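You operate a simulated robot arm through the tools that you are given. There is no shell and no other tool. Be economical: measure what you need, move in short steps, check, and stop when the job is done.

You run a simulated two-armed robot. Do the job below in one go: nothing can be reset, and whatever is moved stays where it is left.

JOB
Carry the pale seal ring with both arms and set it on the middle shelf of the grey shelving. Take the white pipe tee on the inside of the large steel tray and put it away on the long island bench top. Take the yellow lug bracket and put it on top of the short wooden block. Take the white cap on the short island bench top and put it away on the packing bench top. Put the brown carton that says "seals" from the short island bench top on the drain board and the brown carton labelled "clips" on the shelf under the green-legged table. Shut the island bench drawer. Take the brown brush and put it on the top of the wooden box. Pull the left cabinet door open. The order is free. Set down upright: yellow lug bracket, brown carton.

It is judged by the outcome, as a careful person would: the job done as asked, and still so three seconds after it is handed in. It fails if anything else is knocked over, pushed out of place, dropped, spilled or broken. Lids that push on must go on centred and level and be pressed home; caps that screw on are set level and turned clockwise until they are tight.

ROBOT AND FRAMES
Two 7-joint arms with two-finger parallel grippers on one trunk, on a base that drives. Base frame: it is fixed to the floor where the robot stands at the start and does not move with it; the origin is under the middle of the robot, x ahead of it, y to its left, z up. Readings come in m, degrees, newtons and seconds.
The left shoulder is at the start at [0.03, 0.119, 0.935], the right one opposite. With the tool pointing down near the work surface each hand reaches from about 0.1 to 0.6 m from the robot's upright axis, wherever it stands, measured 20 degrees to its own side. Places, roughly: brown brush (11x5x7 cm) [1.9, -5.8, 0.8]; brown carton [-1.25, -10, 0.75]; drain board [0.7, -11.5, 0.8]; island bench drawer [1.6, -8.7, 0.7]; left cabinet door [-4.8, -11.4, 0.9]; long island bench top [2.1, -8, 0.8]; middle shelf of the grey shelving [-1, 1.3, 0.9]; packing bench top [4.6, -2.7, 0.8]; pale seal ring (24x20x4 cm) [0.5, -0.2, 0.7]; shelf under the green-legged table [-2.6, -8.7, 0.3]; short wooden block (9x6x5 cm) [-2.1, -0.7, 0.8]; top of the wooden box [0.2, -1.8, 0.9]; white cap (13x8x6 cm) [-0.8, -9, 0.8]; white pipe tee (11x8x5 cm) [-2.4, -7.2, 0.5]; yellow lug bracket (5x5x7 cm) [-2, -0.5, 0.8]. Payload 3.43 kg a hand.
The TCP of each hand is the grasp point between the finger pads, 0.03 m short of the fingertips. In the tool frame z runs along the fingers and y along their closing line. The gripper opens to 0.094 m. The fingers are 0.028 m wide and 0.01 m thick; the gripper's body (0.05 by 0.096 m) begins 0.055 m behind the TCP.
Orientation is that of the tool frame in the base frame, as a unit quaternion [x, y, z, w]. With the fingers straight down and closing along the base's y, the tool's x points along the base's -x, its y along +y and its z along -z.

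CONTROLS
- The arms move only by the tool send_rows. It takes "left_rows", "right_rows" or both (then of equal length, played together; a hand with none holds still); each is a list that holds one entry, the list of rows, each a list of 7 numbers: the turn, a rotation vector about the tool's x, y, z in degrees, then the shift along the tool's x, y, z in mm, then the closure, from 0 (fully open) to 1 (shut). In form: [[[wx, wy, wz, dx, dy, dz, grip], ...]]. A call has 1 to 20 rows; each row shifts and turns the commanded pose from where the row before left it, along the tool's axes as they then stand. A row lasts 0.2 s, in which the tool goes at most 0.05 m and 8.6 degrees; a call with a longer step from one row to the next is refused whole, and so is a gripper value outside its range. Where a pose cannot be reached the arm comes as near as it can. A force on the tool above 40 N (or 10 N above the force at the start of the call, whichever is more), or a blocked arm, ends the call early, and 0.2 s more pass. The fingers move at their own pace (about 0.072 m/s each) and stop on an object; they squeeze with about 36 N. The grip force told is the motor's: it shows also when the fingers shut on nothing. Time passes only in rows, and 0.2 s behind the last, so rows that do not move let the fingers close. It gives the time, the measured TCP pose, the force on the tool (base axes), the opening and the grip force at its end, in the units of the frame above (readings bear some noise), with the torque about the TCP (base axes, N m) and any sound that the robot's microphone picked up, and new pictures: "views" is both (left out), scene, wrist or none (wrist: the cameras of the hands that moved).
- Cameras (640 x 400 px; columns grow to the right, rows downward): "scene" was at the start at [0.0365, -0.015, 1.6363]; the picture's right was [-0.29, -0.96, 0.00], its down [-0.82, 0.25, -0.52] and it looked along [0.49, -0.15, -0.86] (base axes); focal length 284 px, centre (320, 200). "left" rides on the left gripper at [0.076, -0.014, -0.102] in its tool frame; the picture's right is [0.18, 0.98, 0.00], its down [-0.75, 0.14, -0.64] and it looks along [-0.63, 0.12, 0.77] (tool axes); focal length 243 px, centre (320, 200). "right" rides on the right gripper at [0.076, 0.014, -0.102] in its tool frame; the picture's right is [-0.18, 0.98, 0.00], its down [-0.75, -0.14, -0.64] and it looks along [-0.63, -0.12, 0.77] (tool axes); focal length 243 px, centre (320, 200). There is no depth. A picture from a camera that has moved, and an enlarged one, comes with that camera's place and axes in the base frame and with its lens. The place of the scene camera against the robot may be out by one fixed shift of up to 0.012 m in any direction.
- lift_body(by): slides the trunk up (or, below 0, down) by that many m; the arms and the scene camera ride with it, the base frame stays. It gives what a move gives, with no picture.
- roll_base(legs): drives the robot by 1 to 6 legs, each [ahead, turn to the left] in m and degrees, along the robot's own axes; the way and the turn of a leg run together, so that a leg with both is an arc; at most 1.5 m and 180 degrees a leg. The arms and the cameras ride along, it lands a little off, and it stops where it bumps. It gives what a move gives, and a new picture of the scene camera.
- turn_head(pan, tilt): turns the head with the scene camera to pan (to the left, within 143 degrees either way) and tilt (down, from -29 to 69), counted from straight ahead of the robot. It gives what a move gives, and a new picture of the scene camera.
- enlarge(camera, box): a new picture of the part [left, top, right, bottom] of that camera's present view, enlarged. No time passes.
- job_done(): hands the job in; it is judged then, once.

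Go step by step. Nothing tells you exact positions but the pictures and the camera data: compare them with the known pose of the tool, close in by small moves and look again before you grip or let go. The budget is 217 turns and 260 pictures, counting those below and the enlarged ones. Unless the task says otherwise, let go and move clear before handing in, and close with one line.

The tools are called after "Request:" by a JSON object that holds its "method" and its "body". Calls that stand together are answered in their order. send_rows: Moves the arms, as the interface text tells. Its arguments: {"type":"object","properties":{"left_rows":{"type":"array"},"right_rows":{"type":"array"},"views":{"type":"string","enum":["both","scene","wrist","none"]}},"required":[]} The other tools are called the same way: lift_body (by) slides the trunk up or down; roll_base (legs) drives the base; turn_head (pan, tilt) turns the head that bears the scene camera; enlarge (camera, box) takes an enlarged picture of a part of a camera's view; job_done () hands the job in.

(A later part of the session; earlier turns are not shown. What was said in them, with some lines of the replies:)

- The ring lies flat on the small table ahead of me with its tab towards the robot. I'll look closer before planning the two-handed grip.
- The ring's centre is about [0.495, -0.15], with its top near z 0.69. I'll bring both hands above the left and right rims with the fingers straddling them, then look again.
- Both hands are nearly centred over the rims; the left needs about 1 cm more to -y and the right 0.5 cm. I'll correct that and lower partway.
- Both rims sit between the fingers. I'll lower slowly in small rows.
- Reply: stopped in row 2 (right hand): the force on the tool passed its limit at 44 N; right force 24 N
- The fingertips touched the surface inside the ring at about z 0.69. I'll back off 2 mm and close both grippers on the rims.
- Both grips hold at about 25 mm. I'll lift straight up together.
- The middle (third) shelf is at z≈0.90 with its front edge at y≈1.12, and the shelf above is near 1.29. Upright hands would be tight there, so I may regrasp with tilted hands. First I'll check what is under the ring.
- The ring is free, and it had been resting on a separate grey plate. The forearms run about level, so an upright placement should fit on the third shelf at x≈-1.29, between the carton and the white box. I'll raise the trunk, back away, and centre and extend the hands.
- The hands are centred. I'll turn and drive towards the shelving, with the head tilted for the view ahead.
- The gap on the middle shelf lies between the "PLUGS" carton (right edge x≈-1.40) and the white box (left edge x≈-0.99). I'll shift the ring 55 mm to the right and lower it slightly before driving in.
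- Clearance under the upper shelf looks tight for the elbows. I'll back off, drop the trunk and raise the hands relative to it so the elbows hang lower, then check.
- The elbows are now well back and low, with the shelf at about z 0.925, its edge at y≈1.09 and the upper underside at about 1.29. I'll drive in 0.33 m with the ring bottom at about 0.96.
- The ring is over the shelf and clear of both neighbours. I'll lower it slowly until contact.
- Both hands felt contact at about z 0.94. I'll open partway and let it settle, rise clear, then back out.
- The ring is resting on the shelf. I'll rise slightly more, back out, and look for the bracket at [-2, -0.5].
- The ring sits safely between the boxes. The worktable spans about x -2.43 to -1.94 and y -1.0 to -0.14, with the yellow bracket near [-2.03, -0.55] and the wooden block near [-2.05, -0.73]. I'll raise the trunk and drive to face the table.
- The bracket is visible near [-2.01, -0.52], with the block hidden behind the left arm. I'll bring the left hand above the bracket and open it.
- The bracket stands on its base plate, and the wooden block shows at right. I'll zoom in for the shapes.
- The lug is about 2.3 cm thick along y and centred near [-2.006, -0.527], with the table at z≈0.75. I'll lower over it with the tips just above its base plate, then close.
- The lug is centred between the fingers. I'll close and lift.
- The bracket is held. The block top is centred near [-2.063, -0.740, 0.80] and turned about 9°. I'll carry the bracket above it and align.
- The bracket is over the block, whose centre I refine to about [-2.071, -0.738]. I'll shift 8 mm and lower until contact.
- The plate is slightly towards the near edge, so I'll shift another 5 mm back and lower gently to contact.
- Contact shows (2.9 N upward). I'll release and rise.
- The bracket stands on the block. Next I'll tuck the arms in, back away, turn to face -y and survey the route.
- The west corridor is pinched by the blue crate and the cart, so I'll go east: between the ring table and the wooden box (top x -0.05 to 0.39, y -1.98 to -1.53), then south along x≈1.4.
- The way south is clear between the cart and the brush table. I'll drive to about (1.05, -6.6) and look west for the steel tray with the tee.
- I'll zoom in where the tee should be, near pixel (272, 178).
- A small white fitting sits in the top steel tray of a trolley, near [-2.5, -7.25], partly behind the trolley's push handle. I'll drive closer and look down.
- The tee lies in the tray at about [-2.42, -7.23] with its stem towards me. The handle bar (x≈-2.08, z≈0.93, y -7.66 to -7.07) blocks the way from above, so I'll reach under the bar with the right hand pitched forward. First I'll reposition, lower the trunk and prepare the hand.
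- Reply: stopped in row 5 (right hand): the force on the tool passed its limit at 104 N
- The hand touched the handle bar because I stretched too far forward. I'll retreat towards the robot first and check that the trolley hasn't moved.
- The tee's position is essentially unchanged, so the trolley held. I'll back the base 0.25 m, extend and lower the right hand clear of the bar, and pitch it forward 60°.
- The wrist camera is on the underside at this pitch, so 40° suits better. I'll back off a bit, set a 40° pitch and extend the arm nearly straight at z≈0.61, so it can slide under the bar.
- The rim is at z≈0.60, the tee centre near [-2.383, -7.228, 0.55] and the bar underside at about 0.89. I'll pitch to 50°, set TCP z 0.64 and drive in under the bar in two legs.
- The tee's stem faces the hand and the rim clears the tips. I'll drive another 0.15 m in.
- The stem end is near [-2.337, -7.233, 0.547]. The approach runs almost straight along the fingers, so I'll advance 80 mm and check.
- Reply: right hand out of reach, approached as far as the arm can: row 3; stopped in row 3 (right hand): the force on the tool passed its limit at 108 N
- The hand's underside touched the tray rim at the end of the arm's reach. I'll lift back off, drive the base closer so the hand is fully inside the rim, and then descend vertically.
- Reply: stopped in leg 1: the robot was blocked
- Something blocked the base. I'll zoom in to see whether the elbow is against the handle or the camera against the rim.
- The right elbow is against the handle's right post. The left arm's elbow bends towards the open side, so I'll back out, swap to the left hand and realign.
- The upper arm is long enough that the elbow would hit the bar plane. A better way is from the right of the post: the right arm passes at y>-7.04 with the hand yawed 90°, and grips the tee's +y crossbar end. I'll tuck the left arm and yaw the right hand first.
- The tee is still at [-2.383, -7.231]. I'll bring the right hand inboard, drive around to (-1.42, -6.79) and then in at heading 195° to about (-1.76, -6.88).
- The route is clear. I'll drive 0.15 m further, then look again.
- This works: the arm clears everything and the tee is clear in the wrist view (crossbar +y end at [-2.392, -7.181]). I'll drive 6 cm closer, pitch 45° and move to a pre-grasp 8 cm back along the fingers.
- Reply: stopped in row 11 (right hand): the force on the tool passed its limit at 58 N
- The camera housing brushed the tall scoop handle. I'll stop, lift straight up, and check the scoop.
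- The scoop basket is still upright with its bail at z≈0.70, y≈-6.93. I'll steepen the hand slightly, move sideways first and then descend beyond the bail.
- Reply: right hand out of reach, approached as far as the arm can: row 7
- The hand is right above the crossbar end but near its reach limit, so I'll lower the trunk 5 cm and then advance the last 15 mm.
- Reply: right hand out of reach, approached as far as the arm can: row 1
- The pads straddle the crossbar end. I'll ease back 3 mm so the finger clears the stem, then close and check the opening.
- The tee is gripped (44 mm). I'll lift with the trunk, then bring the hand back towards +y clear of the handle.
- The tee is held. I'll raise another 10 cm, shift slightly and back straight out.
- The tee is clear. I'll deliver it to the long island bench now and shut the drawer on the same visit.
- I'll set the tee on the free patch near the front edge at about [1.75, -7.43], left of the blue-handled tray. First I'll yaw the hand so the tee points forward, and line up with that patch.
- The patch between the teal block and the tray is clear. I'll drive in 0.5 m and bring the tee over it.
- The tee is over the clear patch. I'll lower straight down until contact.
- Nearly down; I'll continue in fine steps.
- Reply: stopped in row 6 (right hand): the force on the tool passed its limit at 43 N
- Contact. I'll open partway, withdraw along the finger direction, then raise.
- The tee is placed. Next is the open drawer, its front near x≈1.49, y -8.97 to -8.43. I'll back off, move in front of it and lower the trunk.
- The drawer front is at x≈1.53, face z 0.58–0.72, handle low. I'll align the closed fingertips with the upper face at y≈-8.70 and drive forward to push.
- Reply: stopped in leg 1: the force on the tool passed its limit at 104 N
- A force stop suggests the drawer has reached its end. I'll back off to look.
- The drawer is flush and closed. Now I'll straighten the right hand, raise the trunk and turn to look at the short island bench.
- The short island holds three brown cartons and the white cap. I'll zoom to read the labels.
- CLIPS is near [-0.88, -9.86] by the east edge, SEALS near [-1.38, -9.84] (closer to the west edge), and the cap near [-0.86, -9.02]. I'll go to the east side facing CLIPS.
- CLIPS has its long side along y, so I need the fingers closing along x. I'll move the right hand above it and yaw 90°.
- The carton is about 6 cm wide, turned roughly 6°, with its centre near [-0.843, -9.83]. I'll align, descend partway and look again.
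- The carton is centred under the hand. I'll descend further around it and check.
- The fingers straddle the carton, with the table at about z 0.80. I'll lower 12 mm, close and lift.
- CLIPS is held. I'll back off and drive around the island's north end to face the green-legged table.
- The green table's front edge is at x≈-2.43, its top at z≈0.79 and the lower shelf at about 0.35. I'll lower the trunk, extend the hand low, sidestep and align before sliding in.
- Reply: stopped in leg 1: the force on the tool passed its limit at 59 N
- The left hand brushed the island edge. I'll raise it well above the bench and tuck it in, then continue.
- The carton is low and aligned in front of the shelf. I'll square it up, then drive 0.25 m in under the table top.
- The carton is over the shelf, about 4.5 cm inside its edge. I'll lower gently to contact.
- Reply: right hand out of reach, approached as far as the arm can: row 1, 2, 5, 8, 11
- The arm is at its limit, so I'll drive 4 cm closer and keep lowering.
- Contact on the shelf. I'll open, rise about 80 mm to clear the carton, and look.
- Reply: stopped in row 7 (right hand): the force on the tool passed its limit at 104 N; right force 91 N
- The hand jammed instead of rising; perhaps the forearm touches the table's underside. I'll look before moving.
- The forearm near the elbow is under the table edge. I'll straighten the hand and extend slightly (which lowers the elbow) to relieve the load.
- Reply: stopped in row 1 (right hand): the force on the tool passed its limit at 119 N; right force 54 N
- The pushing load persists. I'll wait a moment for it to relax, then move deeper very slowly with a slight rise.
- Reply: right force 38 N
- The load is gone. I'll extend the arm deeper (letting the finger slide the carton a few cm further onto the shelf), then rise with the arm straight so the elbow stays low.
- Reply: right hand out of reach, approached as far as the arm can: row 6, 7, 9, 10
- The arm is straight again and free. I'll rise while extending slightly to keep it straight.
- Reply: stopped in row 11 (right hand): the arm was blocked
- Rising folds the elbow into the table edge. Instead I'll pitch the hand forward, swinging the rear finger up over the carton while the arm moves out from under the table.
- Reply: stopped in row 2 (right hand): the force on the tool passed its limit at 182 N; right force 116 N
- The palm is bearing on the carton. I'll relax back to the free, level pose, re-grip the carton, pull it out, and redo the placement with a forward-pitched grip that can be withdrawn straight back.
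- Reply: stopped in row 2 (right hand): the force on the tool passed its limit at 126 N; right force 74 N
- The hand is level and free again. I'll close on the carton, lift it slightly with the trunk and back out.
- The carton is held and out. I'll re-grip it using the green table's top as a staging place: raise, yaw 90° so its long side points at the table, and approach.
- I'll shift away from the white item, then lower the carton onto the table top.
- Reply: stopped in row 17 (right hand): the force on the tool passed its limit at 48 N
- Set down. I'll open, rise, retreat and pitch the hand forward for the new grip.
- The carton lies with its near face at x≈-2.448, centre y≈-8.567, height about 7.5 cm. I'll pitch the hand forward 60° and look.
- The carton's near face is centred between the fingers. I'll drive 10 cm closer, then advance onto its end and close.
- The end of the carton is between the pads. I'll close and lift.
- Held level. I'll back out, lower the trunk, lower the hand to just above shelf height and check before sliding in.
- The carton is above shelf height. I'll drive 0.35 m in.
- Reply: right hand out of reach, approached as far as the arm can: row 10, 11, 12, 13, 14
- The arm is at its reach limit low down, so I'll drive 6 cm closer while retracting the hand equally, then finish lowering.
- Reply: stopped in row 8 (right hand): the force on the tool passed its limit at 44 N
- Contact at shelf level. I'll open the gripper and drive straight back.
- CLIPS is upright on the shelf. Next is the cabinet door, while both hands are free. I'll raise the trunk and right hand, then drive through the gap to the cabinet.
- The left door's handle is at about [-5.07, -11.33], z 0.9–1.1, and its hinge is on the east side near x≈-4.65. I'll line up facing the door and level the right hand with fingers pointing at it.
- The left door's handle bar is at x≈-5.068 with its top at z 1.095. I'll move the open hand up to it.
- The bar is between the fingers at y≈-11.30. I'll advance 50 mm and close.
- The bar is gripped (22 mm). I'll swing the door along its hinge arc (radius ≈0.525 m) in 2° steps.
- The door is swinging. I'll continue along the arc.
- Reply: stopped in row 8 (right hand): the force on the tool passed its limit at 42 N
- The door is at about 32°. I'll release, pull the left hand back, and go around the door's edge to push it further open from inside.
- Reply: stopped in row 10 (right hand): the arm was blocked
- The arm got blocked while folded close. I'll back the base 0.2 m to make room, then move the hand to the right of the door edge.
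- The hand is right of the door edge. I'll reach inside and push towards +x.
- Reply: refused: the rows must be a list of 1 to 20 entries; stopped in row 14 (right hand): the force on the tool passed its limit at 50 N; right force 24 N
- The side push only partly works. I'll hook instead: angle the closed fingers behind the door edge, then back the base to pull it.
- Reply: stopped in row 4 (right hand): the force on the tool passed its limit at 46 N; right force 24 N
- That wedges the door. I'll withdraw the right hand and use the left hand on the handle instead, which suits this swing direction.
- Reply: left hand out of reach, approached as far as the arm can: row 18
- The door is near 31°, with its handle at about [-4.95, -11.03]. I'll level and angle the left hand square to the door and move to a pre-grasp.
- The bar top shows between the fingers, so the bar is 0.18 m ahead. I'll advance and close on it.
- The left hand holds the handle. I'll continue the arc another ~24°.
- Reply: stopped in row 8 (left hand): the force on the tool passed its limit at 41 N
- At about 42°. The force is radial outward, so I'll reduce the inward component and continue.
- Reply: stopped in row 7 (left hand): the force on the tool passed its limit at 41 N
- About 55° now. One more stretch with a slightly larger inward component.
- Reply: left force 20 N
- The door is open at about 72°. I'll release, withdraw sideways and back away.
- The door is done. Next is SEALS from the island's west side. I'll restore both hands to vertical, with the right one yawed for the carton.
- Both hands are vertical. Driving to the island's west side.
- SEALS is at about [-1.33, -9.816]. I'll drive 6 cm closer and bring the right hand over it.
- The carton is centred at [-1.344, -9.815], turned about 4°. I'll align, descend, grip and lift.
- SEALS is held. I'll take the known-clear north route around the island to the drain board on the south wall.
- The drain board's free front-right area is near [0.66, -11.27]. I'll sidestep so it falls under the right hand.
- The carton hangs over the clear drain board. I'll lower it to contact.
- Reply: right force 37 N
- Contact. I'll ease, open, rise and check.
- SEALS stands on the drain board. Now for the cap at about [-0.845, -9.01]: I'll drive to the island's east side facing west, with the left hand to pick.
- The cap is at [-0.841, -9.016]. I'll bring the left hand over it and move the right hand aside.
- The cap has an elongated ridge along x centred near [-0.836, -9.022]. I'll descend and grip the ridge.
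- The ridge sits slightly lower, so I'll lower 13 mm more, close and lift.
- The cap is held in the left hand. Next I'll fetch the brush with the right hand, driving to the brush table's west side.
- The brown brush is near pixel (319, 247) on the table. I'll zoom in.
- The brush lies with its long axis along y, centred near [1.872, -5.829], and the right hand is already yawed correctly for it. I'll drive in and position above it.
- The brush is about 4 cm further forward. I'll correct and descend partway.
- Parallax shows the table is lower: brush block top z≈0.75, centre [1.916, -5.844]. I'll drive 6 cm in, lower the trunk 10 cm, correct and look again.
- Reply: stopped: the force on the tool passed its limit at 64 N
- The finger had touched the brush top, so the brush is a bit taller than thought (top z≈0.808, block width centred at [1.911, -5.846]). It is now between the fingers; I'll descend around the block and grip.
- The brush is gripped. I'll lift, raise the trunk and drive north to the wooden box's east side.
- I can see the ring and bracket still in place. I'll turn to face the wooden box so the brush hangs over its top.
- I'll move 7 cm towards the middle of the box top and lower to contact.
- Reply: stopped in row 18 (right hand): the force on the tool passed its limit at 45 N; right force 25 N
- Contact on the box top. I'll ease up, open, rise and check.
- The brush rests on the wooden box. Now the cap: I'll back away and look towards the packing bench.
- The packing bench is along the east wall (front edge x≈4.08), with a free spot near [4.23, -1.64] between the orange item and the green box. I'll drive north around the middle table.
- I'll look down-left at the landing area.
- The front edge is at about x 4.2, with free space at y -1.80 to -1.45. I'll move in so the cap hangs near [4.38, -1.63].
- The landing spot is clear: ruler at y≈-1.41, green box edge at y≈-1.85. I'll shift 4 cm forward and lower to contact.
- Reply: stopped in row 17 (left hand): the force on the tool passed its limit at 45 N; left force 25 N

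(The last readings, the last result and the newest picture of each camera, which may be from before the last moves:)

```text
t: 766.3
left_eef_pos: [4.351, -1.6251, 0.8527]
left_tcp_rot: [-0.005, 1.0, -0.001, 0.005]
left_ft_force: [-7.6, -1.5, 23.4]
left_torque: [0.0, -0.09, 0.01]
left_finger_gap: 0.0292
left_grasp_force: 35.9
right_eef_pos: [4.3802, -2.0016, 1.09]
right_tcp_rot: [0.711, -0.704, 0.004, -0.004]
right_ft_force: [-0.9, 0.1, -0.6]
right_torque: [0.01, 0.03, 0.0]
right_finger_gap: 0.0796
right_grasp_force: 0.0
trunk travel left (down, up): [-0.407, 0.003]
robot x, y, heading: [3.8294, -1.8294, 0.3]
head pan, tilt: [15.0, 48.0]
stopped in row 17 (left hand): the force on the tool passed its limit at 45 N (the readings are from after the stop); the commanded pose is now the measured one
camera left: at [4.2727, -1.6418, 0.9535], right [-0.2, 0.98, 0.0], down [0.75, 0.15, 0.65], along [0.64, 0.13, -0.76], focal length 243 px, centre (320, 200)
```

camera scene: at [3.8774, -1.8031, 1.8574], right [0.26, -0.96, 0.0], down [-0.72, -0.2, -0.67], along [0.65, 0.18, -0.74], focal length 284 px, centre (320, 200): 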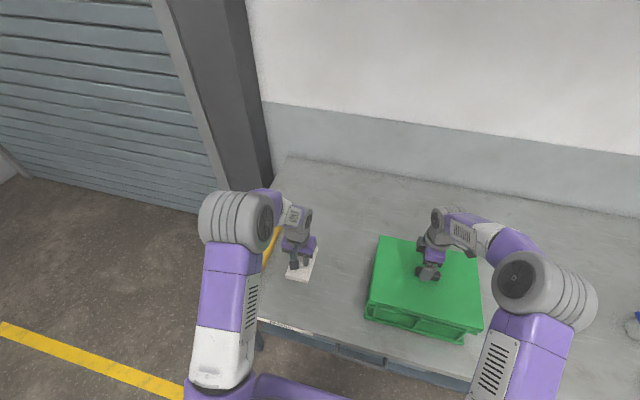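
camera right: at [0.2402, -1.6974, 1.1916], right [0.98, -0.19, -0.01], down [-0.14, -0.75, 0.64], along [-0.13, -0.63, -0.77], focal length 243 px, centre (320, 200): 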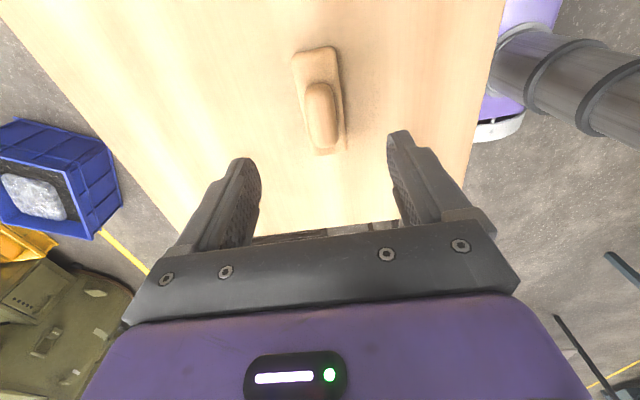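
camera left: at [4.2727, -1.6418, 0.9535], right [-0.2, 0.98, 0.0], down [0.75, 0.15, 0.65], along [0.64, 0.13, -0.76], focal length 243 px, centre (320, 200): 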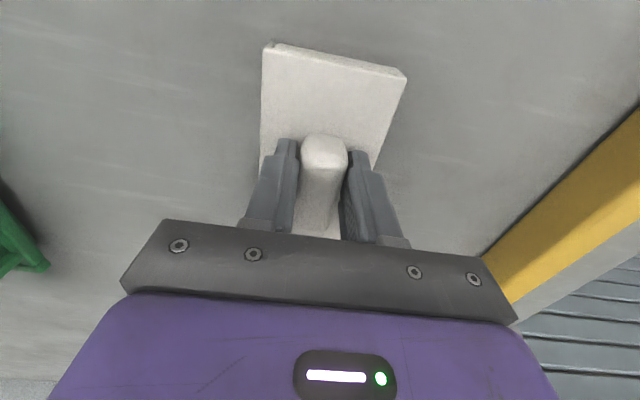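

The cap is on the bench. I'll ease, open, rise and check.

Request:
{"method": "send_rows", "body": {"left_rows": [[[0, 0, 0, 0, 0, -2, 1], [0, 0, 0, 0, 0, 0, 0.6], [0, 0, 0, 0, 0, 0, 0.35], [0, 0, 0, 0, 0, 0, 0.35], [0, 0, 0, 0, 0, -15, 0.35], [0, 0, 0, 0, 0, -35, 0.35], [0, 0, 0, 0, 0, -40, 0.35], [0, 0, 0, 0, 0, -40, 0.35], [0, 0, 0, 0, 0, -40, 0.35], [0, 0, 0, 0, 0, 0, 0.35]]], "views": "wrist"}}

```text
t: 768.5
left_eef_pos: [4.3471, -1.6254, 1.0215]
left_tcp_rot: [-0.006, 1.0, 0.0, 0.003]
left_ft_force: [-0.7, -0.7, -0.3]
left_torque: [0.0, -0.04, 0.01]
left_finger_gap: 0.0611
left_grasp_force: 0.1
right_eef_pos: [4.3813, -2.0005, 1.0894]
right_tcp_rot: [0.71, -0.704, 0.002, -0.003]
right_ft_force: [-0.2, 0.1, -0.5]
right_torque: [0.0, -0.03, 0.01]
right_finger_gap: 0.08
right_grasp_force: 0.1
trunk travel left (down, up): [-0.407, 0.003]
robot x, y, heading: [3.8312, -1.8315, 0.3]
head pan, tilt: [15.0, 48.0]
camera left: at [4.27, -1.6414, 1.1235], right [-0.2, 0.98, 0.0], down [0.75, 0.15, 0.65], along [0.63, 0.12, -0.76], focal length 243 px, centre (320, 200)
```

left: 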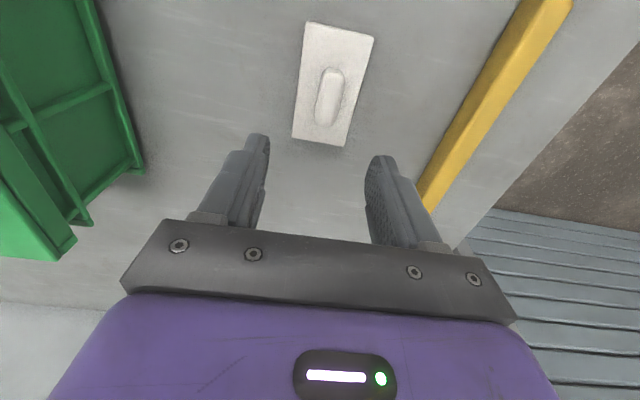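

The cap is placed. I'll back clear of the bench before handing in.

Request:
{"method": "roll_base", "body": {"legs": [[-0.4, 0]]}}

```text
t: 771.0
left_eef_pos: [3.9462, -1.6271, 1.0215]
left_tcp_rot: [-0.008, 1.0, -0.001, 0.003]
left_ft_force: [-0.4, -0.8, -0.7]
left_torque: [0.0, 0.02, -0.01]
left_finger_gap: 0.0608
left_grasp_force: 0.1
right_eef_pos: [3.9812, -2.002, 1.0889]
right_tcp_rot: [0.711, -0.703, 0.003, -0.003]
right_ft_force: [0.6, -0.1, 0.7]
right_torque: [0.02, -0.01, -0.01]
right_finger_gap: 0.08
right_grasp_force: 0.0
trunk travel left (down, up): [-0.407, 0.003]
robot x, y, heading: [3.4298, -1.8284, 1.0]
head pan, tilt: [15.0, 48.0]
camera scene: at [3.4777, -1.8055, 1.8574], right [0.27, -0.96, 0.0], down [-0.72, -0.2, -0.67], along [0.64, 0.18, -0.74], focal length 284 px, centre (320, 200)
```

scene: 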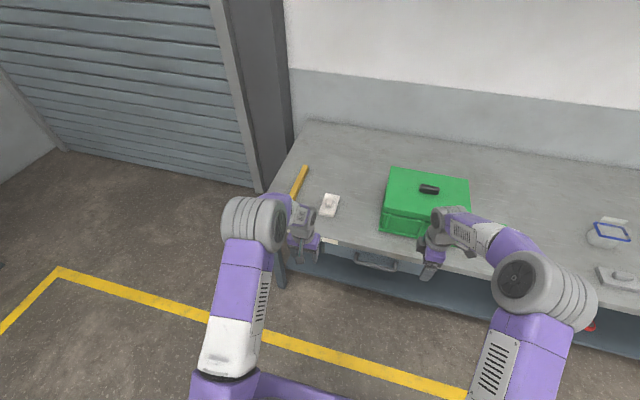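

All the parts of the job are done and both hands are empty and clear, so I'm handing it in.

Request:
{"method": "job_done", "body": {}}

```text
The job is handed in.
```

I handed the job in with every listed item done: the ring, tee, bracket, cap, both cartons and the brush are in their places, the drawer is shut, and the left cabinet door is open at about 72°. On the way the hands bumped the tray trolley's handle and rim, the scoop in the tray, and the short island's edge. An arm also pressed under the green-legged table with the CLIPS carton. I saw nothing knocked over or visibly out of place.
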